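You operate a simulated robot arm through the tools that you are given. There is no shell and no other tool. Be economical: measure what you need, move in short steps, check, and stop when the job is done.

You are at the controls of a simulated two-armed robot. One attempt, no reset.

## Task
Pick up the white filter that says "carbon" from the top of the pallet load with one hand, pass it to the other hand and put it on the fitting bench.

It is judged by the outcome, as a careful person would: the job done as asked, and still so three seconds after it is handed in. It fails if anything else is knocked over, pushed out of place, dropped, spilled or broken.

## Robot
Two 7-joint arms with two-finger parallel grippers on one trunk, on a base that drives. Base frame: it is fixed to the floor where the robot stands at the start and does not move with it; the origin is under the middle of the robot, x ahead of it, y to its left, z up; the surface under the hand at the start is at about z = 700. Lengths are in mm, angles in degrees, forces in N, time in s.
The left shoulder is at the start at [70, 177, 1070], the right one opposite. With the tool pointing down near the work surface each hand reaches from about 240 to 720 mm from the robot's upright axis, wherever it stands, measured 20 degrees to its own side. Places, roughly: fitting bench [-800, 1100, 900]. Payload 3.43 kg a hand.
The tool frame of a hand sits at the grasp point between the pads (the TCP): z along the fingers, y along the line on which they close. The tips reach 30 mm beyond it. Largest opening 94 mm; finger width 28, thickness 10; the body of the gripper, 50 by 96 mm, starts 55 mm behind the TCP.
Orientation is told as [roll, pitch, yaw] about the base's x, y, z axes, in that order, counted from this pose: with the fingers straight down and closing along the base's y, the tool's x points along the base's -x, its y along +y and its z along -z.

## Interface
- The arms move only by the tool send_rows. It takes "left_rows", "right_rows" or both (then of equal length, played together; a hand with none holds still); each is a list of rows, each an object of numbers (a shift or turn left out is 0, a gripper value left out holds the last): "x", "y", "z": the shift along the base's x, y, z in units of 200 mm (1.0 is 200 mm); "wx", "wy", "wz": the turn, a rotation vector about the base's x, y, z in units of 120 degrees (1.0 is 120 degrees); "grip": the gripper command, from -1 (shut) to 1 (fully open), values between in proportion. In form: [{"x": .., "y": .., "z": .., "wx": .., "wy": .., "wz": .., "grip": ..}, ...]. A call has 1 to 12 rows; each row is the pose to reach, as a shift and turn from the pose commanded when the call began. A call with a number of a shift or a turn outside -1 to 1 is refused whole. Rows are played at 5 a second. More than 50 mm and 8.6 degrees between two rows, or a gripper value outside its range, and nothing of the call is played. A pose out of reach is approached as far as the arm can. The call stops where the force on the tool passes 40 N (or 10 N more than at its start, if that is more) or the arm is blocked; 0.2 s more then pass. The fingers move at their own pace (about 153 mm/s each) and stop on an object; they squeeze with about 30 N. The grip force told is the motor's: it shows also when the fingers shut on nothing. Time passes only in rows, and 0.2 s behind the last, so rows that repeat a pose let the fingers close. It gives the time, the measured TCP pose, the force on the tool (base axes), the opening and the grip force at its end, in the units of the frame above (readings bear some noise), with the torque about the TCP (base axes, N m) and any sound that the robot's microphone picked up.
- Cameras (640 x 400 px; columns grow to the right, rows downward): "scene" is now at [129.9, 8.2, 1375.4]; the picture's right is [0.10, -1.00, 0.00], its down [-0.70, -0.07, -0.72] and it looks along [0.71, 0.07, -0.70] (base axes); focal length 296 px, centre (320, 200). "left" rides on the left gripper at [76, -14, -103] in its tool frame; the picture's right is [0.18, 0.98, 0.00], its down [-0.75, 0.14, -0.64] and it looks along [-0.63, 0.12, 0.77] (tool axes); focal length 243 px, centre (320, 200). "right" rides on the right gripper at [76, 14, -102] in its tool frame; the picture's right is [-0.18, 0.98, 0.00], its down [-0.75, -0.14, -0.64] and it looks along [-0.63, -0.12, 0.77] (tool axes); focal length 243 px, centre (320, 200). There is no depth. A picture from a camera that has moved, and an enlarged one, comes with that camera's place and axes in the base frame and with its lens.
- get_image(camera): a new picture of that camera. No time passes.
- slide_trunk(by): slides the trunk up (or, below 0, down) by that many mm; the arms and the scene camera ride with it, the base frame stays. It gives what a move gives, with no picture.
- roll_base(legs): drives the robot by 1 to 6 legs, each [ahead, turn to the left] in mm and degrees, along the robot's own axes; the way and the turn of a leg run together, so that a leg with both is an arc; at most 1500 mm and 180 degrees a leg. The arms and the cameras ride along, it lands a little off, and it stops where it bumps. It gives what a move gives.
- pan_tilt(pan, tilt): turns the head with the scene camera to pan (to the left, within 86 degrees either way) and tilt (down, from -29 to 69), counted from straight ahead of the robot. It gives what a move gives.
- close_up(camera, box): a new picture of the part [left, top, right, bottom] of that camera's present view, enlarged. No time passes.
- sign_off(): hands the job in; it is judged then, once.

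Work in short steps. Places have to be worked out from the pictures, the camera data and where the tool is seen: move nearer, look again, correct. Check each grasp and each placing, and mend what went wrong. You have 120 turns and 88 pictures in all, those below and enlarged ones among them. Open the grippers and draw the arms clear of the work before you hand the job in, unless the task says otherwise; then end with one line.

The tools are called after ">>>" as a command line: name --argument value ..., lists and objects as JSON in quotes. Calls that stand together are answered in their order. send_rows: Moves the arms, as the interface text tells. Its arguments: {"type":"object","properties":{"left_rows":{"type":"array","items":{"type":"object","properties":{"x":{"type":"number"},"y":{"type":"number"},"z":{"type":"number"},"wx":{"type":"number"},"wy":{"type":"number"},"wz":{"type":"number"},"grip":{"type":"number"}}}},"right_rows":{"type":"array","items":{"type":"object","properties":{"x":{"type":"number"},"y":{"type":"number"},"z":{"type":"number"},"wx":{"type":"number"},"wy":{"type":"number"},"wz":{"type":"number"},"grip":{"type":"number"}}}}},"required":[]} The other tools are called the same way: slide_trunk (by) slides the trunk up or down; roll_base (legs) drives the base; pan_tilt (pan, tilt) turns the head that bears the scene camera; get_image (camera) takes a picture; close_up (camera, box) takes an enlarged picture of a part of a camera's view; sign_off () hands the job in.

At the start:

```text
clock: 0.0
left_eef_pos: [549.8, 204.9, 1030.7]
left_orientation: [0.0, 0.0, -0.1]
left_force: [-0.2, -0.2, 0.5]
left_torque: [-0.04, -0.05, -0.01]
left_finger_gap: 94.0
left_grasp_force: 0.1
right_eef_pos: [338.2, -120.5, 960.8]
right_orientation: [0.0, 0.0, 0.0]
right_force: [-0.1, 0.4, -0.8]
right_torque: [-0.01, -0.01, 0.0]
right_finger_gap: 94.2
right_grasp_force: 0.0
trunk travel left (down, up): [-650.0, 190.0]
robot x, y, heading: [3.1, -3.8, 0.1]
head pan, tilt: [5.6, 44.3]
```

scene: 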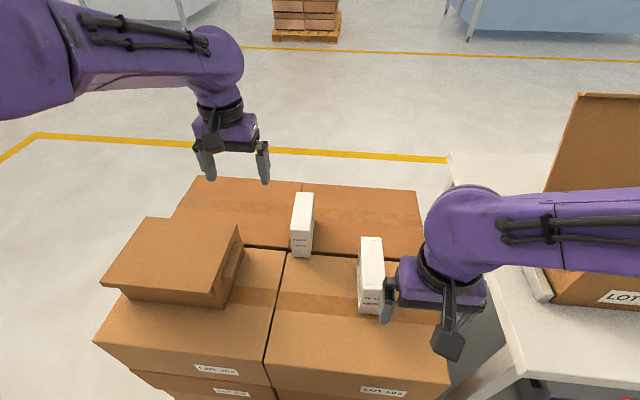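
right: 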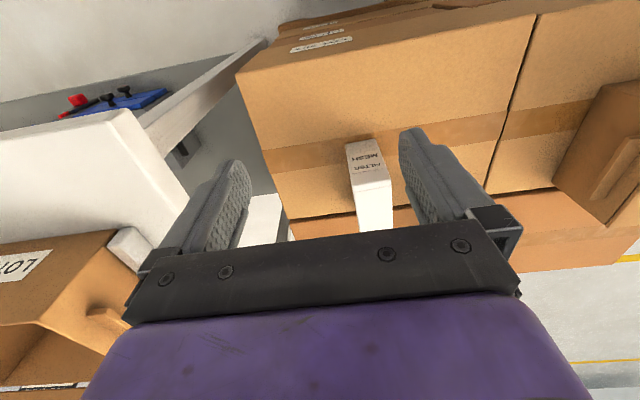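
left: 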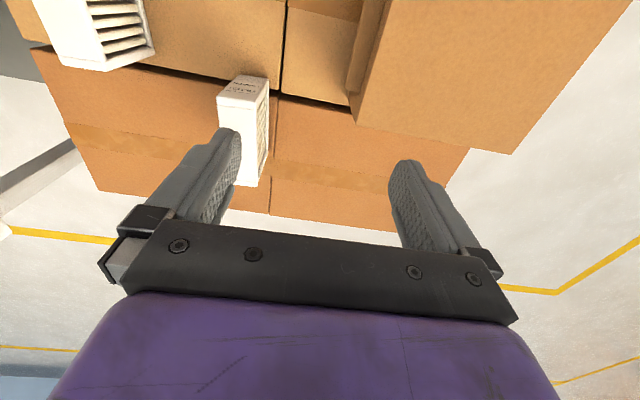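

Two white filters stand on the load; the right one seems to read "mesh". I zoom in on both labels.

>>> close_up --camera "scene" --box '[270, 180, 400, 330]'

>>> close_up --camera "left" --box '[190, 60, 300, 200]'

```text
2.67 times, centred on (335, 255) of scene
camera zoom: at [129.9, 8.2, 1375.4], right [0.1, -1.0, 0.0], down [-0.7, -0.07, -0.72], along [0.71, 0.07, -0.7], focal length 790 px, centre (280, 53)
```

zoom: 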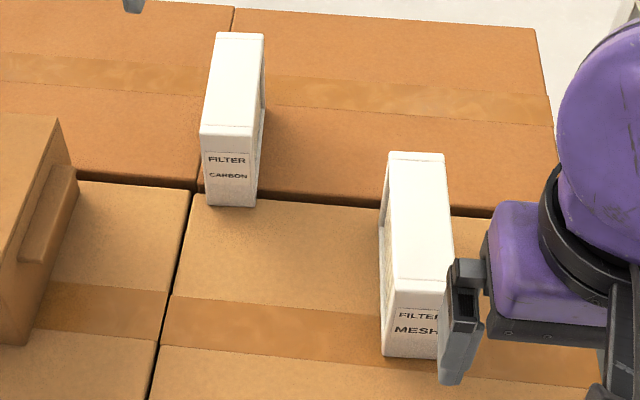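

```text
2.86 times, centred on (245, 130) of left
camera zoom: at [473.5, 191.2, 1133.8], right [-0.18, 0.98, 0.0], down [0.75, 0.14, 0.64], along [0.63, 0.12, -0.77], focal length 693 px, centre (534, 400)
```

zoom: 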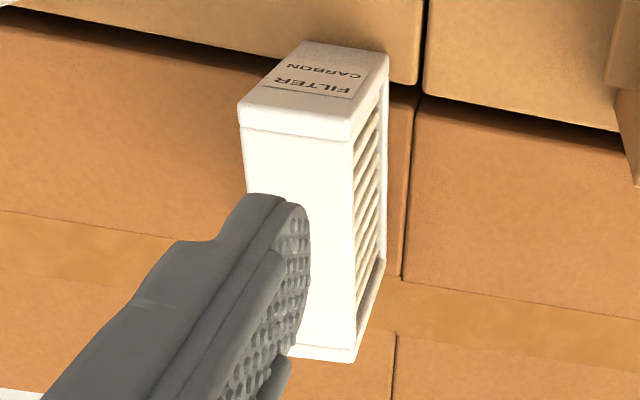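

The left filter reads "CARBON". Its near face is at about x=590, y=104; it is 48 wide in y and 133 long in x, standing on z=700 with its top at about 813. I bring the left hand over its near part, high above it, and look again.

>>> send_rows --left_rows '[{"x": 0.08, "y": -0.1, "z": -0.1, "grip": 1}, {"x": 0.16, "y": -0.2, "z": -0.2}, {"x": 0.24, "y": -0.3, "z": -0.3}, {"x": 0.32, "y": -0.4, "z": -0.4}, {"x": 0.39, "y": -0.505, "z": -0.5}, {"x": 0.39, "y": -0.505, "z": -0.5}]'

>>> get_image --camera "left"

>>> get_image --camera "scene"

```text
clock: 1.4
left_eef_pos: [625.5, 104.9, 932.8]
left_orientation: [-0.1, 0.0, -0.1]
left_force: [0.2, 0.4, 0.0]
left_torque: [-0.03, -0.02, -0.01]
left_finger_gap: 94.1
left_grasp_force: 0.1
right_eef_pos: [337.4, -120.3, 961.1]
right_orientation: [0.0, -0.1, 0.0]
right_force: [-0.4, -0.4, 0.1]
right_torque: [0.01, -0.02, 0.0]
right_finger_gap: 94.1
right_grasp_force: 0.1
trunk travel left (down, up): [-650.0, 190.0]
robot x, y, heading: [4.7, -1.1, 0.0]
head pan, tilt: [5.6, 44.3]
```

```text
82 pictures are left
camera left: at [550.3, 89.7, 1035.1], right [-0.18, 0.98, 0.0], down [0.75, 0.14, 0.64], along [0.63, 0.12, -0.77], focal length 243 px, centre (320, 200)
```

left: 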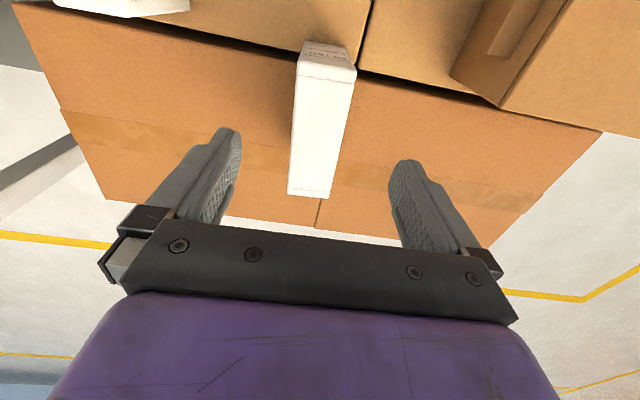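

```text
81 pictures are left
camera scene: at [129.2, 8.6, 1375.5], right [0.1, -1.0, 0.0], down [-0.69, -0.07, -0.72], along [0.71, 0.07, -0.7], focal length 296 px, centre (320, 200)
```

scene: 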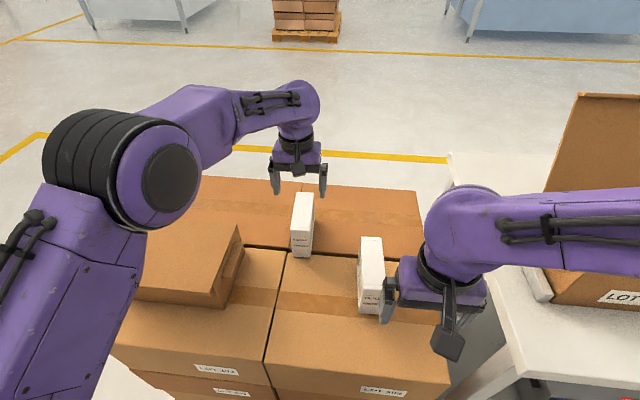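

The filter's top is centred at about y=106 under the hand and turned about +2°. I lower to a TCP of about z=790, without closing yet.

>>> send_rows --left_rows '[{"y": 0.007, "z": -0.15, "wz": 0.018}, {"y": 0.007, "z": -0.3, "wz": 0.018}, {"y": 0.007, "z": -0.45, "wz": 0.018}, {"y": 0.007, "z": -0.6, "wz": 0.018}, {"y": 0.007, "z": -0.71, "wz": 0.018}, {"y": 0.007, "z": -0.71, "wz": 0.018}]'

>>> get_image --camera "left"

>>> get_image --camera "scene"

```text
clock: 2.8
left_eef_pos: [626.7, 105.1, 788.4]
left_orientation: [-0.1, -0.1, 2.1]
left_force: [-1.2, 1.1, 0.5]
left_torque: [-0.02, 0.02, -0.01]
left_finger_gap: 94.1
left_grasp_force: 0.0
right_eef_pos: [336.5, -120.4, 960.2]
right_orientation: [0.0, -0.2, 0.0]
right_force: [0.6, -0.4, 0.4]
right_torque: [-0.01, 0.03, 0.02]
right_finger_gap: 94.1
right_grasp_force: 0.1
trunk travel left (down, up): [-650.0, 190.0]
robot x, y, heading: [4.1, -1.2, -0.1]
head pan, tilt: [5.6, 44.3]
```

```text
80 pictures are left
camera left: at [551.7, 88.5, 892.1], right [-0.22, 0.98, 0.0], down [0.75, 0.17, 0.64], along [0.63, 0.14, -0.77], focal length 243 px, centre (320, 200)
```

left: 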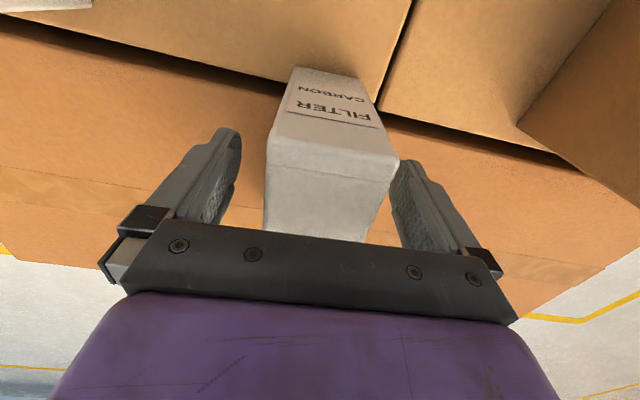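

```text
79 pictures are left
camera scene: at [129.6, 8.0, 1375.5], right [0.1, -1.0, 0.0], down [-0.7, -0.07, -0.72], along [0.71, 0.07, -0.7], focal length 296 px, centre (320, 200)
```

scene: 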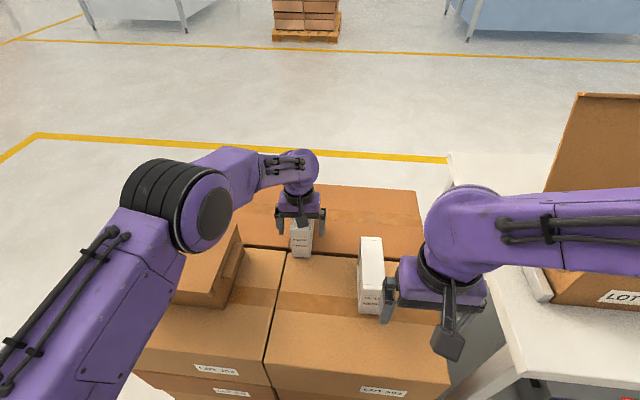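

The fingers straddle the filter with clearance on both sides. I close and wait.

>>> send_rows --left_rows '[{"grip": -1}, {"grip": -1}, {"grip": -1}, {"grip": -1}]'

>>> get_image --camera "left"

```text
clock: 3.8
left_eef_pos: [626.7, 105.3, 789.3]
left_orientation: [0.0, 0.0, 2.2]
left_force: [-0.4, 0.3, 0.1]
left_torque: [-0.03, -0.05, 0.0]
left_finger_gap: 54.0
left_grasp_force: 30.5
right_eef_pos: [337.7, -120.0, 960.1]
right_orientation: [0.0, 0.0, 0.1]
right_force: [-0.7, -0.6, -0.9]
right_torque: [0.03, -0.03, -0.04]
right_finger_gap: 93.9
right_grasp_force: 0.1
trunk travel left (down, up): [-650.0, 190.0]
robot x, y, heading: [1.9, -2.4, 0.2]
head pan, tilt: [5.6, 44.3]
```

```text
78 pictures are left
camera left: at [551.9, 88.4, 892.1], right [-0.22, 0.98, 0.0], down [0.75, 0.17, 0.64], along [0.63, 0.14, -0.77], focal length 243 px, centre (320, 200)
```

left: 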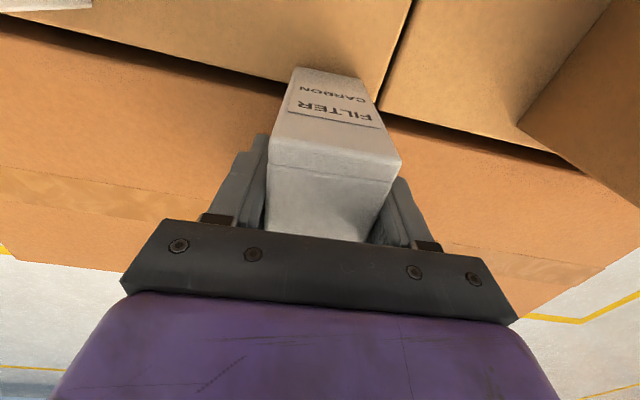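

The grip holds at a 54 mm gap with about 30 N. I lift straight up in small steps.

>>> send_rows --left_rows '[{"z": 0.05}, {"z": 0.15}, {"z": 0.3}, {"z": 0.45}, {"z": 0.6}, {"z": 0.75}, {"z": 0.9}, {"z": 1.0}, {"z": 1.0}]'

>>> get_image --camera "scene"

>>> get_image --camera "left"

```text
clock: 5.8
left_eef_pos: [628.0, 107.2, 989.7]
left_orientation: [0.0, 0.0, 2.2]
left_force: [-0.3, 0.3, -2.0]
left_torque: [-0.01, 0.07, 0.02]
left_finger_gap: 54.2
left_grasp_force: 30.3
right_eef_pos: [337.8, -120.0, 961.2]
right_orientation: [0.1, -0.1, 0.2]
right_force: [-0.4, -0.5, 0.2]
right_torque: [-0.01, -0.02, -0.05]
right_finger_gap: 93.9
right_grasp_force: 0.0
trunk travel left (down, up): [-650.0, 190.0]
robot x, y, heading: [1.9, -0.9, -0.1]
head pan, tilt: [5.6, 44.3]
```

```text
77 pictures are left
camera scene: at [130.5, 8.1, 1375.4], right [0.1, -1.0, 0.0], down [-0.7, -0.07, -0.72], along [0.71, 0.07, -0.7], focal length 296 px, centre (320, 200)
```

scene: 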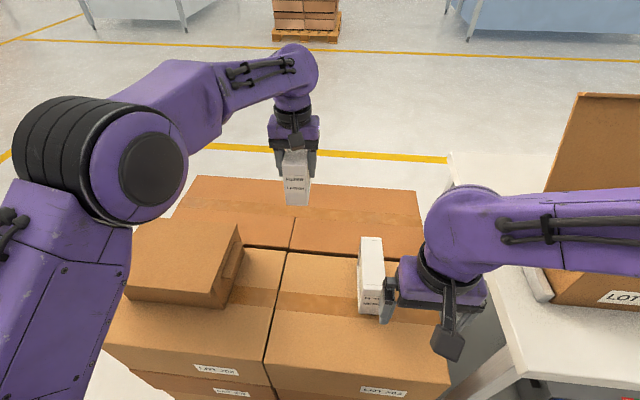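

```text
76 pictures are left
camera left: at [552.3, 89.7, 1091.8], right [-0.22, 0.98, 0.0], down [0.75, 0.17, 0.64], along [0.63, 0.14, -0.77], focal length 243 px, centre (320, 200)
```

left: 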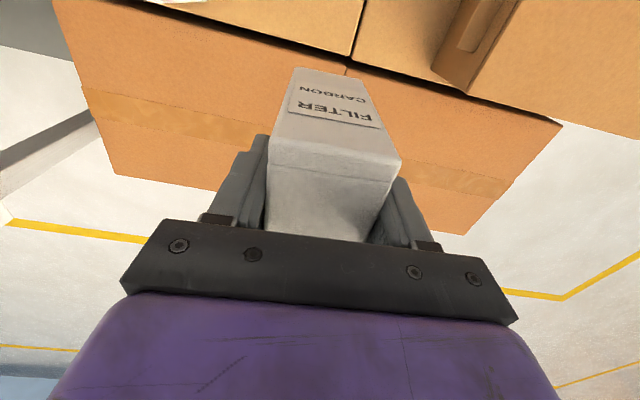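

The filter came up cleanly; the hand reads about 2 N more load. Now I bring the left hand inward while turning it -92°, so the free end points to the robot's right.

>>> send_rows --left_rows '[{"x": -0.07, "y": -0.02, "z": 0.03, "wz": -0.07}, {"x": -0.14, "y": -0.04, "z": 0.06, "wz": -0.14}, {"x": -0.21, "y": -0.06, "z": 0.09, "wz": -0.21}, {"x": -0.28, "y": -0.08, "z": 0.12, "wz": -0.28}, {"x": -0.35, "y": -0.1, "z": 0.15, "wz": -0.35}, {"x": -0.42, "y": -0.12, "z": 0.18, "wz": -0.42}, {"x": -0.49, "y": -0.14, "z": 0.21, "wz": -0.49}, {"x": -0.56, "y": -0.16, "z": 0.24, "wz": -0.56}, {"x": -0.63, "y": -0.18, "z": 0.25, "wz": -0.63}, {"x": -0.7, "y": -0.2, "z": 0.25, "wz": -0.7}, {"x": -0.74, "y": -0.22, "z": 0.25, "wz": -0.768}, {"x": -0.74, "y": -0.22, "z": 0.25, "wz": -0.768}]'

>>> get_image --camera "scene"

```text
clock: 8.4
left_eef_pos: [480.3, 61.4, 1037.5]
left_orientation: [-0.1, 0.0, -90.2]
left_force: [0.4, 0.0, -1.9]
left_torque: [0.02, -0.03, -0.02]
left_finger_gap: 54.0
left_grasp_force: 30.4
right_eef_pos: [337.4, -120.4, 959.8]
right_orientation: [0.1, 0.0, 0.0]
right_force: [-0.2, 0.4, -0.2]
right_torque: [-0.01, -0.03, -0.03]
right_finger_gap: 94.0
right_grasp_force: 0.1
trunk travel left (down, up): [-650.0, 190.0]
robot x, y, heading: [2.2, -2.1, 0.0]
head pan, tilt: [5.6, 44.3]
```

```text
75 pictures are left
camera scene: at [130.2, 8.1, 1375.4], right [0.1, -1.0, 0.0], down [-0.7, -0.07, -0.72], along [0.71, 0.07, -0.7], focal length 296 px, centre (320, 200)
```

scene: 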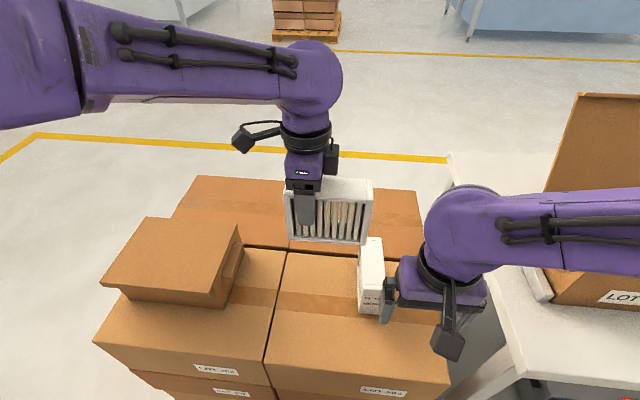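

The filter now hangs with its long axis along y: free end at about y=-38, x=480, top at about z=1061. I bring the right hand to its right side, yawed +90°.

>>> send_rows --right_rows '[{"x": 0.06, "y": -0.05, "z": 0.07, "wz": 0.07, "grip": 1}, {"x": 0.12, "y": -0.1, "z": 0.14, "wz": 0.14}, {"x": 0.18, "y": -0.15, "z": 0.21, "wz": 0.21}, {"x": 0.25, "y": -0.2, "z": 0.28, "wz": 0.28}, {"x": 0.32, "y": -0.25, "z": 0.35, "wz": 0.35}, {"x": 0.39, "y": -0.3, "z": 0.42, "wz": 0.42}, {"x": 0.46, "y": -0.35, "z": 0.49, "wz": 0.49}, {"x": 0.53, "y": -0.37, "z": 0.56, "wz": 0.56}, {"x": 0.6, "y": -0.38, "z": 0.63, "wz": 0.63}, {"x": 0.67, "y": -0.38, "z": 0.7, "wz": 0.7}, {"x": 0.71, "y": -0.38, "z": 0.75, "wz": 0.75}, {"x": 0.71, "y": -0.38, "z": 0.75, "wz": 0.75}]'

>>> get_image --camera "scene"

```text
clock: 11.0
left_eef_pos: [480.2, 62.2, 1038.7]
left_orientation: [0.0, 0.0, -90.0]
left_force: [0.4, -0.7, -2.0]
left_torque: [0.05, -0.02, -0.02]
left_finger_gap: 53.9
left_grasp_force: 29.8
right_eef_pos: [479.9, -195.7, 1111.2]
right_orientation: [0.0, 0.0, 90.2]
right_force: [0.2, 0.2, -0.6]
right_torque: [0.03, 0.02, -0.01]
right_finger_gap: 94.2
right_grasp_force: 0.0
trunk travel left (down, up): [-650.0, 190.0]
robot x, y, heading: [0.3, 1.9, -0.1]
head pan, tilt: [5.6, 44.3]
```

```text
74 pictures are left
camera scene: at [130.0, 8.0, 1375.4], right [0.1, -1.0, 0.0], down [-0.7, -0.07, -0.72], along [0.71, 0.07, -0.7], focal length 296 px, centre (320, 200)
```

scene: 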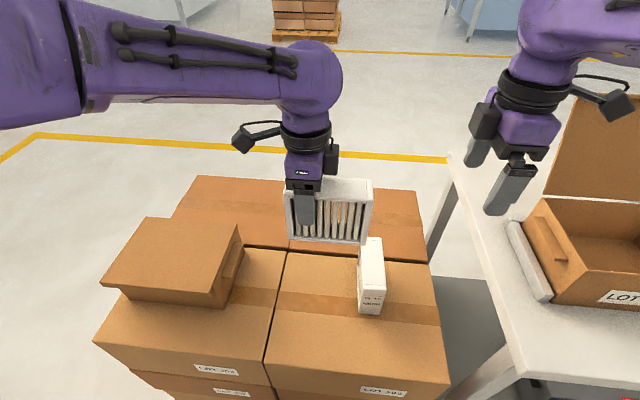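

The right hand arrived well. I tilt it 45° about x so its fingers point left and down, in line with the filter's upper right corner.

>>> send_rows --right_rows '[{"y": 0.0, "z": 0.02, "wx": 0.065}, {"y": 0.05, "z": 0.04, "wx": 0.13}, {"y": 0.12, "z": 0.07, "wx": 0.195}, {"y": 0.19, "z": 0.08, "wx": 0.26}, {"y": 0.26, "z": 0.1, "wx": 0.32}, {"y": 0.33, "z": 0.12, "wx": 0.375}, {"y": 0.33, "z": 0.12, "wx": 0.375}]'

>>> get_image --camera "scene"

>>> get_image --camera "right"

```text
clock: 12.6
left_eef_pos: [480.3, 61.1, 1037.4]
left_orientation: [0.0, 0.0, -90.0]
left_force: [-0.7, 0.1, -1.7]
left_torque: [0.07, -0.02, -0.01]
left_finger_gap: 54.0
left_grasp_force: 29.9
right_eef_pos: [479.9, -130.3, 1135.7]
right_orientation: [-0.1, -45.1, 90.1]
right_force: [-0.9, -0.1, -0.1]
right_torque: [0.0, -0.01, 0.0]
right_finger_gap: 93.9
right_grasp_force: 0.0
trunk travel left (down, up): [-650.0, 190.0]
robot x, y, heading: [2.8, -1.7, -0.3]
head pan, tilt: [5.6, 44.3]
```

```text
73 pictures are left
camera scene: at [129.9, 8.2, 1375.4], right [0.1, -1.0, 0.0], down [-0.7, -0.07, -0.72], along [0.71, 0.07, -0.7], focal length 296 px, centre (320, 200)
```

scene: 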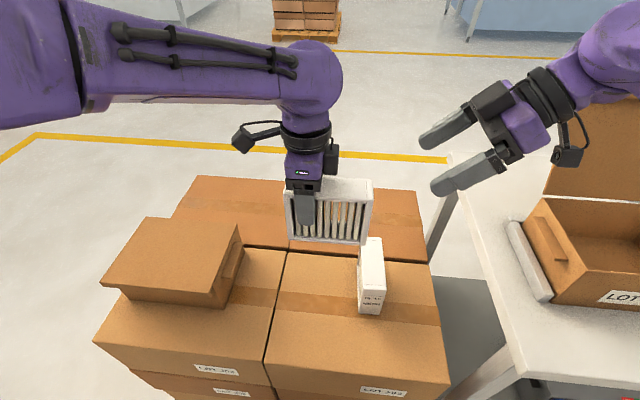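

```text
72 pictures are left
camera right: at [466.2, -256.1, 1153.6], right [-0.98, 0.13, 0.13], down [0.14, 0.08, 0.99], along [0.12, 0.99, -0.09], focal length 243 px, centre (320, 200)
```

right: 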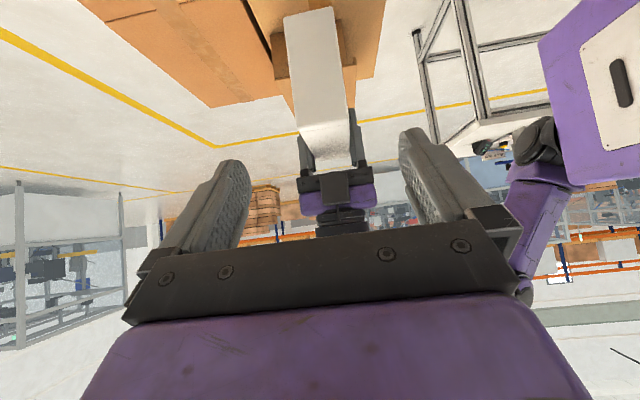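

The fingers straddle the filter's plane symmetrically in the right camera, and the filter is centred near x=481. I advance along the finger direction to the corner, TCP about (481, -16, 1036).

>>> send_rows --right_rows '[{"y": 0.075}, {"x": 0.003, "y": 0.2, "z": -0.125}, {"x": 0.005, "y": 0.325, "z": -0.25}, {"x": 0.005, "y": 0.42, "z": -0.345}, {"x": 0.005, "y": 0.5, "z": -0.425}, {"x": 0.005, "y": 0.57, "z": -0.495}, {"x": 0.005, "y": 0.57, "z": -0.495}]'

>>> get_image --camera "scene"

>>> get_image --camera "right"

```text
clock: 14.2
left_eef_pos: [481.3, 61.2, 1036.3]
left_orientation: [0.1, -0.1, -90.0]
left_force: [-0.2, 0.5, -1.8]
left_torque: [0.09, -0.02, -0.04]
left_finger_gap: 54.1
left_grasp_force: 30.3
right_eef_pos: [482.4, -15.2, 1034.8]
right_orientation: [0.0, -45.1, 90.1]
right_force: [0.3, -0.1, 0.6]
right_torque: [0.02, -0.01, -0.03]
right_finger_gap: 93.9
right_grasp_force: 0.0
trunk travel left (down, up): [-650.0, 190.0]
robot x, y, heading: [3.8, 2.5, -0.1]
head pan, tilt: [5.6, 44.3]
```

```text
71 pictures are left
camera scene: at [129.8, 7.8, 1375.4], right [0.1, -1.0, 0.0], down [-0.7, -0.07, -0.72], along [0.71, 0.07, -0.7], focal length 296 px, centre (320, 200)
```

scene: 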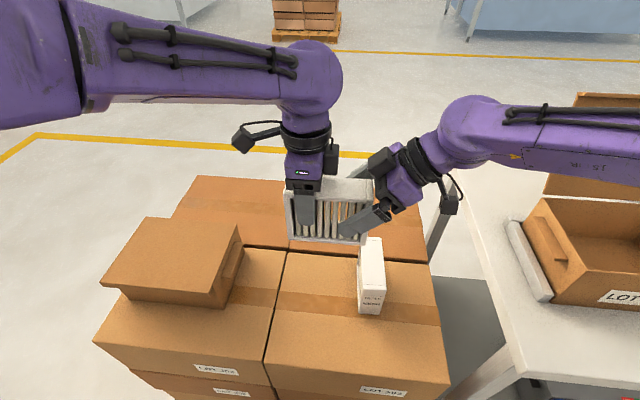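

```text
70 pictures are left
camera right: at [467.8, -142.0, 1053.6], right [-0.98, 0.13, 0.13], down [0.14, 0.08, 0.99], along [0.12, 0.99, -0.09], focal length 243 px, centre (320, 200)
```

right: 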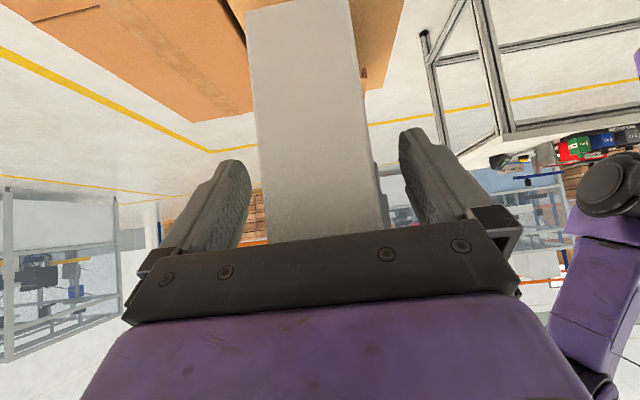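

The fingers flank the corner freely; the filter is about 2 mm off centre. I shift by that and close the right gripper while the left holds.

>>> send_rows --right_rows '[{"x": -0.008}, {"x": -0.008, "grip": -1}, {"x": -0.008, "grip": -1}, {"x": -0.008, "grip": -1}, {"x": -0.008, "grip": -1}]'

>>> get_image --camera "right"

```text
clock: 15.4
left_eef_pos: [479.1, 60.8, 1037.9]
left_orientation: [-0.1, 0.0, -90.2]
left_force: [-6.0, -0.8, 0.5]
left_torque: [-0.02, -0.04, -0.27]
left_finger_gap: 54.0
left_grasp_force: 29.7
right_eef_pos: [480.5, -16.6, 1034.2]
right_orientation: [0.0, -45.1, 90.0]
right_force: [6.4, 0.1, -1.1]
right_torque: [-0.19, 0.06, -0.21]
right_finger_gap: 54.2
right_grasp_force: 30.3
trunk travel left (down, up): [-650.0, 190.0]
robot x, y, heading: [-0.5, 0.6, 0.0]
head pan, tilt: [5.6, 44.3]
```

```text
69 pictures are left
camera right: at [466.0, -142.0, 1054.0], right [-0.98, 0.13, 0.13], down [0.14, 0.08, 0.99], along [0.12, 0.99, -0.1], focal length 243 px, centre (320, 200)
```

right: 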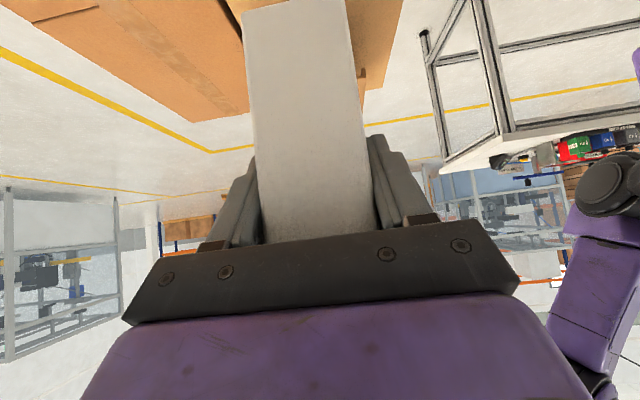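

The right hand holds firmly (54 mm, 30 N). I open the left hand, then raise it clear.

>>> send_rows --left_rows '[{"grip": 1}, {"grip": 1}, {"grip": 1}, {"z": 0.1}, {"z": 0.25}, {"z": 0.45}, {"y": 0.05, "z": 0.6}, {"y": 0.2, "z": 0.7}, {"y": 0.4, "z": 0.75}, {"y": 0.6, "z": 0.75}]'

>>> get_image --camera "scene"

>>> get_image --camera "right"

```text
clock: 17.6
left_eef_pos: [478.6, 186.2, 1187.8]
left_orientation: [-0.1, -0.1, -90.1]
left_force: [-0.7, 0.7, -0.2]
left_torque: [0.0, 0.03, 0.0]
left_finger_gap: 93.8
left_grasp_force: 0.0
right_eef_pos: [479.9, -15.1, 1034.3]
right_orientation: [-0.1, -44.9, 90.1]
right_force: [-0.6, 0.7, -0.4]
right_torque: [-0.07, 0.01, 0.02]
right_finger_gap: 54.0
right_grasp_force: 29.9
trunk travel left (down, up): [-650.0, 190.0]
robot x, y, heading: [1.9, 1.5, 0.1]
head pan, tilt: [5.6, 44.3]
```

```text
68 pictures are left
camera scene: at [130.1, 10.2, 1375.4], right [0.1, -1.0, 0.0], down [-0.7, -0.07, -0.72], along [0.71, 0.07, -0.7], focal length 296 px, centre (320, 200)
```

scene: 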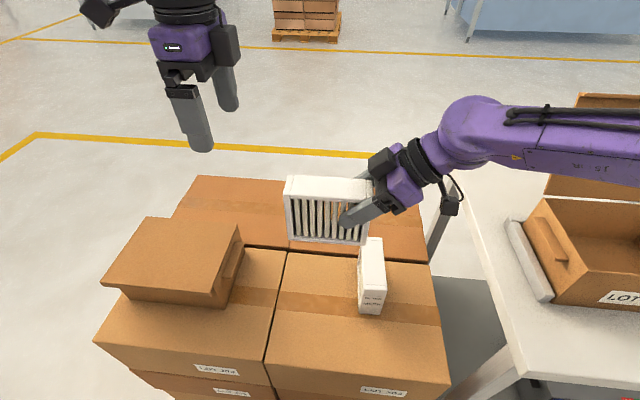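

```text
67 pictures are left
camera right: at [465.7, -140.3, 1054.3], right [-0.98, 0.13, 0.13], down [0.14, 0.08, 0.99], along [0.12, 0.99, -0.1], focal length 243 px, centre (320, 200)
```

right: 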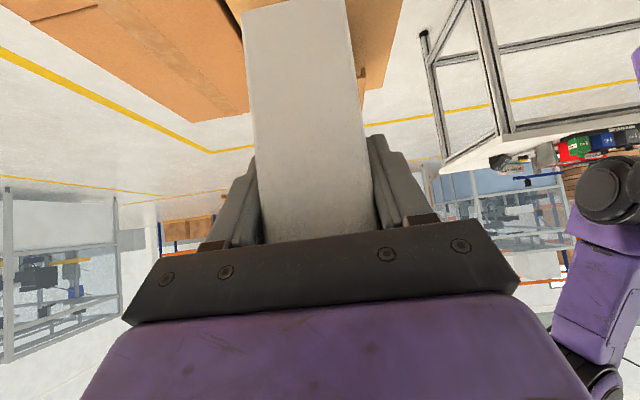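

The filter hangs safely in the right hand. Now I look around to the left and behind for the bench and the free way.

>>> pan_tilt --pan 85 --tilt 25

>>> get_image --camera "scene"

>>> pan_tilt --pan -80 --tilt 35

>>> get_image --camera "scene"

```text
clock: 19.1
left_eef_pos: [478.0, 182.6, 1187.9]
left_orientation: [0.0, 0.0, -90.1]
left_force: [-0.8, -0.2, 0.0]
left_torque: [-0.05, -0.01, 0.01]
left_finger_gap: 93.9
left_grasp_force: 0.0
right_eef_pos: [480.7, -16.6, 1034.9]
right_orientation: [0.0, -45.0, 90.1]
right_force: [0.3, 0.0, -0.9]
right_torque: [-0.07, 0.02, -0.02]
right_finger_gap: 54.1
right_grasp_force: 30.0
trunk travel left (down, up): [-650.0, 190.0]
robot x, y, heading: [0.7, -1.4, 0.2]
head pan, tilt: [85.0, 25.0]
```

```text
66 pictures are left
camera scene: at [56.8, 92.0, 1405.0], right [1.0, -0.09, 0.0], down [-0.04, -0.42, -0.91], along [0.08, 0.9, -0.42], focal length 296 px, centre (320, 200)
```

scene: 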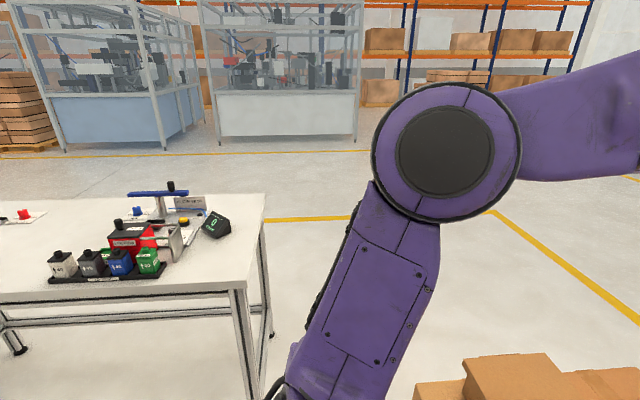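

```text
clock: 21.6
left_eef_pos: [478.2, 182.8, 1187.5]
left_orientation: [-0.1, 0.0, -90.0]
left_force: [0.2, -0.5, 0.7]
left_torque: [0.0, 0.0, 0.01]
left_finger_gap: 93.7
left_grasp_force: 0.0
right_eef_pos: [479.2, -16.3, 1035.6]
right_orientation: [-0.1, -45.0, 90.2]
right_force: [-0.2, 0.1, 0.2]
right_torque: [-0.07, -0.01, 0.02]
right_finger_gap: 54.0
right_grasp_force: 29.6
trunk travel left (down, up): [-650.0, 190.0]
robot x, y, heading: [-2.6, -1.6, -0.2]
head pan, tilt: [-80.0, 35.0]
```

```text
65 pictures are left
camera scene: at [64.0, -86.6, 1389.3], right [-0.98, -0.17, 0.0], down [-0.1, 0.56, -0.82], along [0.14, -0.81, -0.57], focal length 296 px, centre (320, 200)
```

scene: 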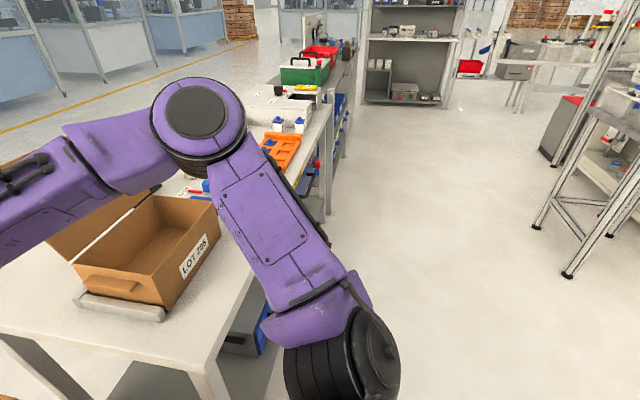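

The left view shows the fitting bench's near edge at about y≈677, with its right end near x≈-85 and clutter on its right part. I tuck both arms in a bit and raise the filter before turning.

>>> send_rows --left_rows '[{"x": -0.1, "y": 0.05}, {"x": -0.2, "y": 0.1}, {"x": -0.3, "y": 0.15}, {"x": -0.4, "y": 0.2}, {"x": -0.5, "y": 0.2}, {"x": -0.5, "y": 0.2}]' --right_rows '[{"x": -0.1, "z": 0.1}, {"x": -0.2, "z": 0.2}, {"x": -0.3, "z": 0.3}, {"x": -0.4, "z": 0.4}, {"x": -0.5, "z": 0.5}, {"x": -0.5, "z": 0.5}]'

>>> pan_tilt --pan 0 --tilt 40

>>> get_image --camera "scene"

```text
clock: 23.0
left_eef_pos: [378.2, 219.4, 1188.7]
left_orientation: [-0.1, 0.0, -90.0]
left_force: [0.1, 0.4, 0.4]
left_torque: [0.0, 0.02, -0.02]
left_finger_gap: 94.0
left_grasp_force: 0.2
right_eef_pos: [378.5, -17.1, 1134.8]
right_orientation: [0.0, -45.1, 90.0]
right_force: [0.1, -0.4, -0.9]
right_torque: [-0.09, 0.01, 0.0]
right_finger_gap: 54.1
right_grasp_force: 29.7
trunk travel left (down, up): [-650.0, 190.0]
robot x, y, heading: [-1.5, -0.1, 0.3]
head pan, tilt: [-80.0, 35.0]
```

```text
clock: 24.6
left_eef_pos: [378.2, 220.7, 1188.7]
left_orientation: [0.0, 0.0, -90.0]
left_force: [0.4, -1.0, -0.5]
left_torque: [-0.01, -0.03, -0.02]
left_finger_gap: 93.8
left_grasp_force: 0.0
right_eef_pos: [378.4, -17.3, 1135.6]
right_orientation: [0.0, -45.1, 90.1]
right_force: [-1.0, 0.0, -2.2]
right_torque: [-0.07, 0.0, -0.01]
right_finger_gap: 54.3
right_grasp_force: 29.9
trunk travel left (down, up): [-650.0, 190.0]
robot x, y, heading: [-0.8, 0.3, 0.0]
head pan, tilt: [0.0, 40.0]
```

```text
64 pictures are left
camera scene: at [133.7, 0.1, 1381.7], right [0.0, -1.0, 0.0], down [-0.64, 0.0, -0.77], along [0.77, 0.0, -0.64], focal length 296 px, centre (320, 200)
```

scene: 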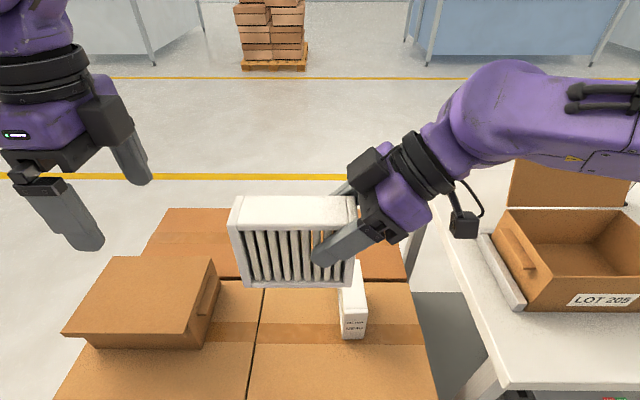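

The filter sits square in the grip. I back up 150 mm away from the pallet and turn left 45°, then look.

>>> roll_base --legs '[[-150, 0], [0, 45]]'

>>> pan_tilt --pan 70 --tilt 30

>>> get_image --camera "scene"

```text
clock: 28.0
left_eef_pos: [-35.7, 423.5, 1190.2]
left_orientation: [0.0, 0.1, -45.1]
left_force: [0.0, -0.3, 0.3]
left_torque: [0.01, 0.02, 0.0]
left_finger_gap: 94.2
left_grasp_force: 0.0
right_eef_pos: [132.8, 256.0, 1135.3]
right_orientation: [-0.1, -45.0, 135.1]
right_force: [-0.1, -0.1, -1.3]
right_torque: [-0.07, -0.06, -0.01]
right_finger_gap: 54.0
right_grasp_force: 30.1
trunk travel left (down, up): [-650.0, 190.0]
robot x, y, heading: [-147.8, 0.5, 44.9]
head pan, tilt: [0.0, 40.0]
```

```text
clock: 29.4
left_eef_pos: [-35.5, 423.9, 1188.9]
left_orientation: [0.1, 0.0, -45.0]
left_force: [0.2, 0.2, -0.8]
left_torque: [0.0, -0.03, 0.0]
left_finger_gap: 93.7
left_grasp_force: 0.1
right_eef_pos: [132.0, 256.2, 1134.9]
right_orientation: [0.2, -45.0, 135.0]
right_force: [-0.4, -0.6, -1.6]
right_torque: [-0.03, -0.07, -0.02]
right_finger_gap: 54.1
right_grasp_force: 30.1
trunk travel left (down, up): [-650.0, 190.0]
robot x, y, heading: [-147.0, 2.4, 45.1]
head pan, tilt: [70.0, 30.0]
```

```text
63 pictures are left
camera scene: at [-151.4, 117.7, 1397.0], right [0.91, 0.42, 0.0], down [0.21, -0.45, -0.87], along [-0.37, 0.78, -0.5], focal length 296 px, centre (320, 200)
```

scene: 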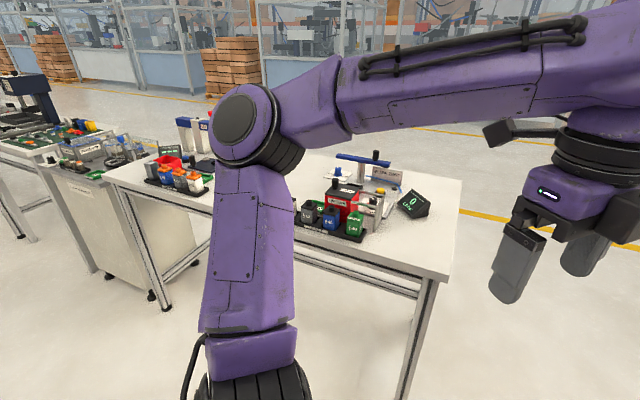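

I see the bench from x≈-1400 to -90, with its front edge at y≈690. I turn to face -x and look at the way ahead and at the bench.

>>> roll_base --legs '[[0, 100]]'

>>> pan_tilt --pan -35 --tilt 30

>>> get_image --camera "scene"

>>> pan_tilt --pan 35 --tilt 30

>>> get_image --camera "scene"

```text
clock: 34.0
left_eef_pos: [-583.9, 32.5, 1189.5]
left_orientation: [0.1, 0.0, 55.5]
left_force: [0.0, 0.0, -0.1]
left_torque: [0.02, 0.0, -0.01]
left_finger_gap: 93.8
left_grasp_force: 0.0
right_eef_pos: [-450.5, 228.2, 1135.1]
right_orientation: [-0.2, -45.0, -124.2]
right_force: [-0.2, -0.4, -1.5]
right_torque: [0.08, -0.04, 0.02]
right_finger_gap: 54.0
right_grasp_force: 30.3
trunk travel left (down, up): [-650.0, 190.0]
robot x, y, heading: [-146.6, 1.4, 145.3]
head pan, tilt: [70.0, 30.0]
```

```text
clock: 35.9
left_eef_pos: [-584.9, 32.1, 1189.2]
left_orientation: [0.0, 0.0, 55.7]
left_force: [0.4, -0.7, -0.1]
left_torque: [0.02, -0.01, -0.04]
left_finger_gap: 94.2
left_grasp_force: 0.1
right_eef_pos: [-450.5, 227.2, 1135.6]
right_orientation: [-0.1, -45.1, -124.4]
right_force: [0.5, 0.4, -2.2]
right_torque: [0.06, -0.06, 0.04]
right_finger_gap: 53.8
right_grasp_force: 29.7
trunk travel left (down, up): [-650.0, 190.0]
robot x, y, heading: [-143.7, 1.5, 145.3]
head pan, tilt: [-35.0, 30.0]
```

```text
62 pictures are left
camera scene: at [-222.2, 113.1, 1397.1], right [0.94, 0.35, 0.0], down [0.18, -0.47, -0.87], along [-0.31, 0.81, -0.5], focal length 296 px, centre (320, 200)
```

scene: 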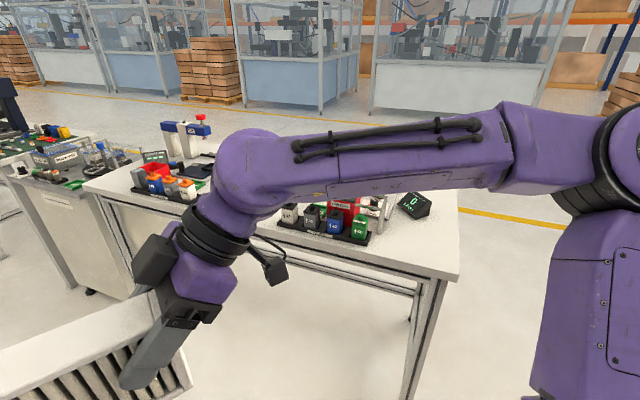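

```text
clock: 37.3
left_eef_pos: [-585.3, 30.7, 1189.1]
left_orientation: [-0.1, 0.0, 55.7]
left_force: [0.4, 0.0, -0.1]
left_torque: [0.0, 0.04, -0.01]
left_finger_gap: 94.3
left_grasp_force: 0.0
right_eef_pos: [-450.2, 226.8, 1133.8]
right_orientation: [-0.2, -45.0, -124.3]
right_force: [0.0, 0.8, -1.1]
right_torque: [0.03, -0.03, -0.01]
right_finger_gap: 53.9
right_grasp_force: 30.0
trunk travel left (down, up): [-650.0, 190.0]
robot x, y, heading: [-147.4, 2.9, 145.6]
head pan, tilt: [35.0, 30.0]
```

```text
61 pictures are left
camera scene: at [-280.7, 27.7, 1397.0], right [-0.01, 1.0, 0.0], down [0.5, 0.0, -0.87], along [-0.87, -0.01, -0.5], focal length 296 px, centre (320, 200)
```

scene: 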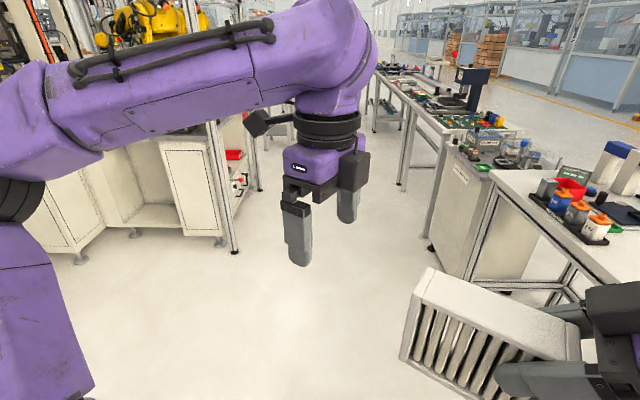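

The corridor along -x is free. I drive to x≈-740 and then turn to face the bench.

>>> roll_base --legs '[[0, 34.5], [580, 0], [0, -90]]'

>>> pan_tilt --pan 0 --tilt 35

>>> get_image --camera "scene"

```text
clock: 46.0
left_eef_pos: [-943.8, 381.4, 1189.9]
left_orientation: [0.0, 0.0, 0.0]
left_force: [0.1, 0.3, 0.0]
left_torque: [0.01, -0.01, -0.03]
left_finger_gap: 94.1
left_grasp_force: 0.1
right_eef_pos: [-706.6, 381.1, 1135.1]
right_orientation: [0.0, -45.1, -180.0]
right_force: [-1.3, 0.1, -1.3]
right_torque: [0.03, -0.1, 0.03]
right_finger_gap: 54.0
right_grasp_force: 30.4
trunk travel left (down, up): [-650.0, 190.0]
robot x, y, heading: [-724.1, 2.3, 90.1]
head pan, tilt: [35.0, 30.0]
```

```text
clock: 47.0
left_eef_pos: [-944.2, 381.1, 1188.7]
left_orientation: [0.0, 0.0, 0.0]
left_force: [0.2, 0.9, 0.6]
left_torque: [0.02, -0.01, 0.03]
left_finger_gap: 94.1
left_grasp_force: 0.0
right_eef_pos: [-707.0, 380.7, 1133.4]
right_orientation: [0.0, -45.0, -179.9]
right_force: [0.0, 0.1, -1.5]
right_torque: [0.03, -0.06, -0.01]
right_finger_gap: 53.9
right_grasp_force: 30.0
trunk travel left (down, up): [-650.0, 190.0]
robot x, y, heading: [-723.5, 4.4, 90.0]
head pan, tilt: [0.0, 35.0]
```

```text
60 pictures are left
camera scene: at [-725.0, 141.1, 1389.3], right [1.0, 0.0, 0.0], down [0.0, -0.57, -0.82], along [0.0, 0.82, -0.57], focal length 296 px, centre (320, 200)
```

scene: 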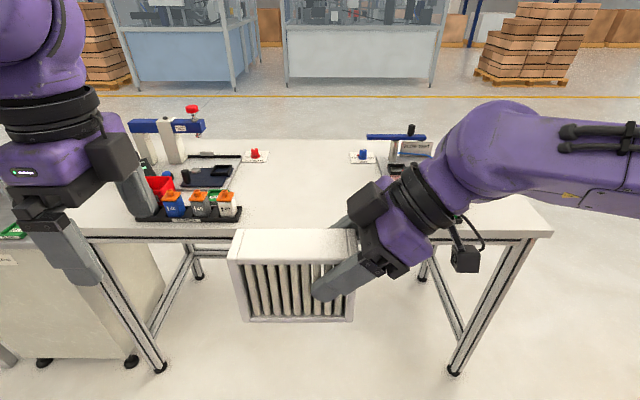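

The middle of the bench (x≈-900 to -620, y≈720 to 1080) is free. I drive 200 mm closer; the arms stay clear above the bench.

>>> roll_base --legs '[[200, 0]]'

>>> get_image --camera "scene"

```text
clock: 48.6
left_eef_pos: [-942.4, 585.8, 1189.2]
left_orientation: [-0.1, 0.0, -0.3]
left_force: [0.1, 0.7, 0.4]
left_torque: [0.0, -0.02, -0.02]
left_finger_gap: 94.1
left_grasp_force: 0.1
right_eef_pos: [-705.5, 586.4, 1134.4]
right_orientation: [-0.2, -45.1, 180.0]
right_force: [-0.5, 0.5, -1.1]
right_torque: [0.03, -0.04, -0.03]
right_finger_gap: 53.9
right_grasp_force: 30.1
trunk travel left (down, up): [-650.0, 190.0]
robot x, y, heading: [-727.0, 206.0, 89.8]
head pan, tilt: [0.0, 35.0]
```

```text
59 pictures are left
camera scene: at [-724.1, 344.5, 1389.3], right [1.0, 0.0, 0.0], down [0.0, -0.57, -0.82], along [0.0, 0.82, -0.57], focal length 296 px, centre (320, 200)
```

scene: 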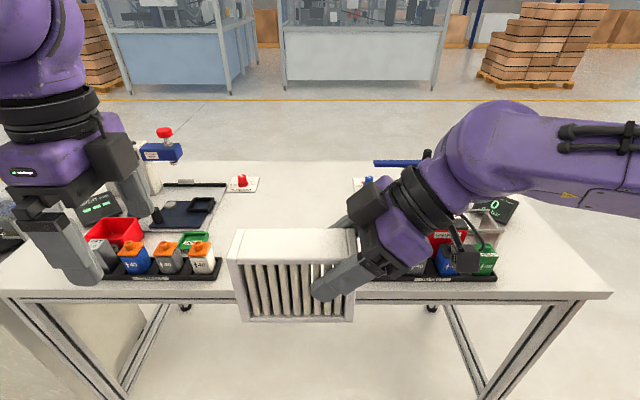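

I turn the right hand -45° about the vertical so hand and camera stay clear of the right-hand tray, moving over the free spot (centre about (-790, 860)).

>>> send_rows --right_rows '[{"x": -0.04, "y": 0.14, "wz": -0.055}, {"x": -0.08, "y": 0.28, "wz": -0.11}, {"x": -0.12, "y": 0.42, "wz": -0.165}, {"x": -0.16, "y": 0.56, "wz": -0.22}, {"x": -0.2, "y": 0.7, "wz": -0.275}, {"x": -0.24, "y": 0.85, "wz": -0.33}, {"x": -0.267, "y": 1.0, "wz": -0.375}, {"x": -0.267, "y": 1.0, "wz": -0.375}]'

>>> send_rows --right_rows '[{"y": 0.1, "z": -0.05}, {"y": 0.21, "z": -0.15}, {"y": 0.21, "z": -0.3}, {"y": 0.21, "z": -0.4}, {"y": 0.21, "z": -0.4}]'

>>> get_image --camera "scene"

>>> get_image --camera "right"

```text
clock: 50.4
left_eef_pos: [-941.9, 585.6, 1190.1]
left_orientation: [0.0, 0.0, -0.3]
left_force: [0.4, 0.5, -0.5]
left_torque: [0.0, 0.0, 0.01]
left_finger_gap: 94.1
left_grasp_force: 0.1
right_eef_pos: [-756.8, 784.5, 1131.8]
right_orientation: [0.0, -45.2, 134.8]
right_force: [-0.3, -0.2, -1.0]
right_torque: [-0.05, -0.04, -0.02]
right_finger_gap: 53.7
right_grasp_force: 30.5
trunk travel left (down, up): [-650.0, 190.0]
robot x, y, heading: [-720.5, 206.8, 89.7]
head pan, tilt: [0.0, 35.0]
```

```text
clock: 51.6
left_eef_pos: [-942.4, 585.4, 1188.4]
left_orientation: [-0.1, 0.0, -0.2]
left_force: [0.2, -0.5, 0.3]
left_torque: [0.0, -0.02, 0.03]
left_finger_gap: 93.9
left_grasp_force: 0.1
right_eef_pos: [-759.0, 826.5, 1052.9]
right_orientation: [-0.1, -44.9, 135.0]
right_force: [0.4, -1.3, -1.4]
right_torque: [-0.08, -0.07, -0.03]
right_finger_gap: 54.1
right_grasp_force: 29.7
trunk travel left (down, up): [-650.0, 190.0]
robot x, y, heading: [-724.3, 207.9, 89.8]
head pan, tilt: [0.0, 35.0]
```

```text
58 pictures are left
camera scene: at [-724.2, 344.6, 1389.3], right [1.0, 0.0, 0.0], down [0.0, -0.57, -0.82], along [0.0, 0.82, -0.57], focal length 296 px, centre (320, 200)
```

scene: 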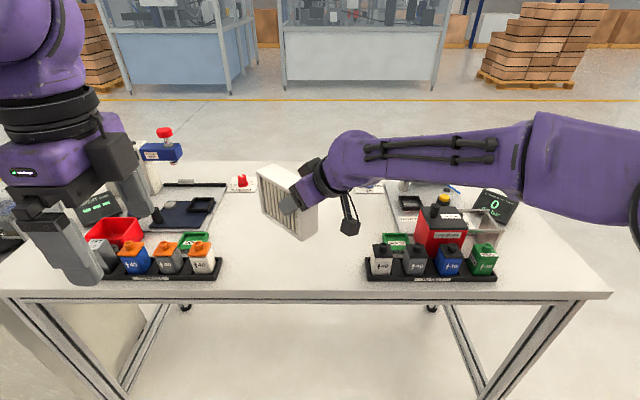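

```text
57 pictures are left
camera right: at [-679.5, 728.2, 1073.1], right [-0.79, -0.6, 0.13], down [0.04, 0.15, 0.99], along [-0.61, 0.78, -0.1], focal length 243 px, centre (320, 200)
```

right: 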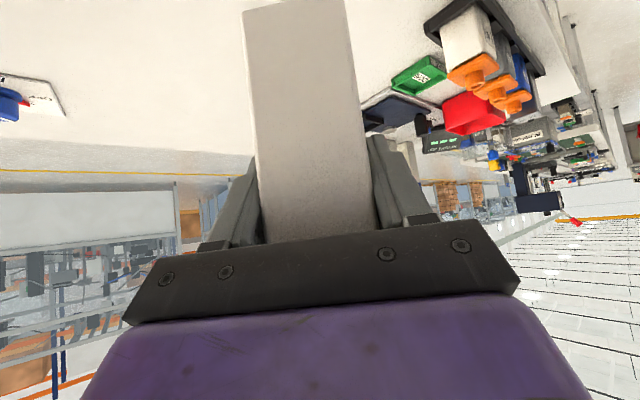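

The area under the filter is free, with the bottom at about z≈966 and the bench at about 900. I lower 50 mm, then check.

>>> send_rows --right_rows '[{"z": -0.1}, {"z": -0.2}, {"z": -0.25}, {"z": -0.25}]'

>>> get_image --camera "scene"

```text
clock: 52.6
left_eef_pos: [-941.7, 586.3, 1189.5]
left_orientation: [0.0, 0.1, -0.2]
left_force: [-1.0, 0.1, -0.2]
left_torque: [-0.05, -0.01, 0.0]
left_finger_gap: 94.0
left_grasp_force: 0.0
right_eef_pos: [-757.8, 826.3, 1004.0]
right_orientation: [-0.2, -44.9, 134.9]
right_force: [-0.4, 0.5, -1.6]
right_torque: [-0.07, -0.06, 0.0]
right_finger_gap: 53.9
right_grasp_force: 30.4
trunk travel left (down, up): [-650.0, 190.0]
robot x, y, heading: [-722.6, 208.5, 89.7]
head pan, tilt: [0.0, 35.0]
```

```text
56 pictures are left
camera scene: at [-724.2, 344.9, 1389.2], right [1.0, 0.0, 0.0], down [0.0, -0.57, -0.82], along [0.0, 0.82, -0.57], focal length 296 px, centre (320, 200)
```

scene: 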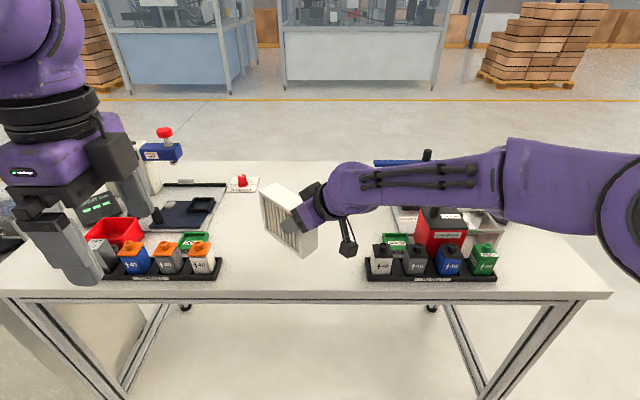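

Still free at 1004. I inch down in 3 mm steps and watch for contact.

>>> send_rows --right_rows '[{"z": -0.015}, {"z": -0.03}, {"z": -0.045}, {"z": -0.06}, {"z": -0.06}]'

>>> close_up --camera "scene" --box '[230, 140, 390, 290]'

```text
clock: 53.8
left_eef_pos: [-941.6, 586.2, 1190.0]
left_orientation: [0.0, 0.0, -0.2]
left_force: [0.4, 0.1, 0.1]
left_torque: [0.01, 0.0, -0.02]
left_finger_gap: 93.9
left_grasp_force: 0.0
right_eef_pos: [-758.4, 826.8, 992.9]
right_orientation: [-0.1, -45.0, 135.0]
right_force: [0.2, -0.3, -2.3]
right_torque: [-0.05, -0.06, -0.04]
right_finger_gap: 54.2
right_grasp_force: 30.1
trunk travel left (down, up): [-650.0, 190.0]
robot x, y, heading: [-721.2, 205.5, 90.0]
head pan, tilt: [0.0, 35.0]
```

```text
2.67 times, centred on (310, 215) of scene
camera zoom: at [-724.2, 344.9, 1389.2], right [1.0, 0.0, 0.0], down [0.0, -0.57, -0.82], along [0.0, 0.82, -0.57], focal length 790 px, centre (347, 160)
```

zoom: 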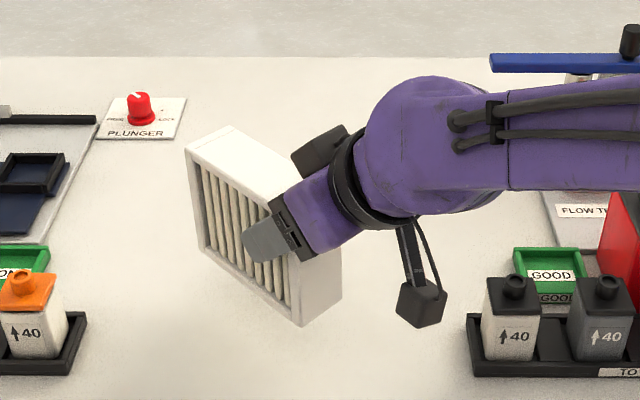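

No contact yet. I continue down in 2 mm steps.

>>> send_rows --right_rows '[{"z": -0.01}, {"z": -0.02}, {"z": -0.03}, {"z": -0.03}]'

```text
clock: 54.8
left_eef_pos: [-943.1, 584.8, 1188.9]
left_orientation: [0.0, -0.1, -0.1]
left_force: [0.3, -0.1, 0.5]
left_torque: [0.01, -0.02, 0.02]
left_finger_gap: 93.9
left_grasp_force: 0.1
right_eef_pos: [-759.7, 825.8, 986.0]
right_orientation: [-0.1, -45.0, 134.9]
right_force: [0.8, 0.4, -2.4]
right_torque: [-0.08, -0.07, -0.02]
right_finger_gap: 53.8
right_grasp_force: 30.3
trunk travel left (down, up): [-650.0, 190.0]
robot x, y, heading: [-723.0, 203.9, 90.0]
head pan, tilt: [0.0, 35.0]
```

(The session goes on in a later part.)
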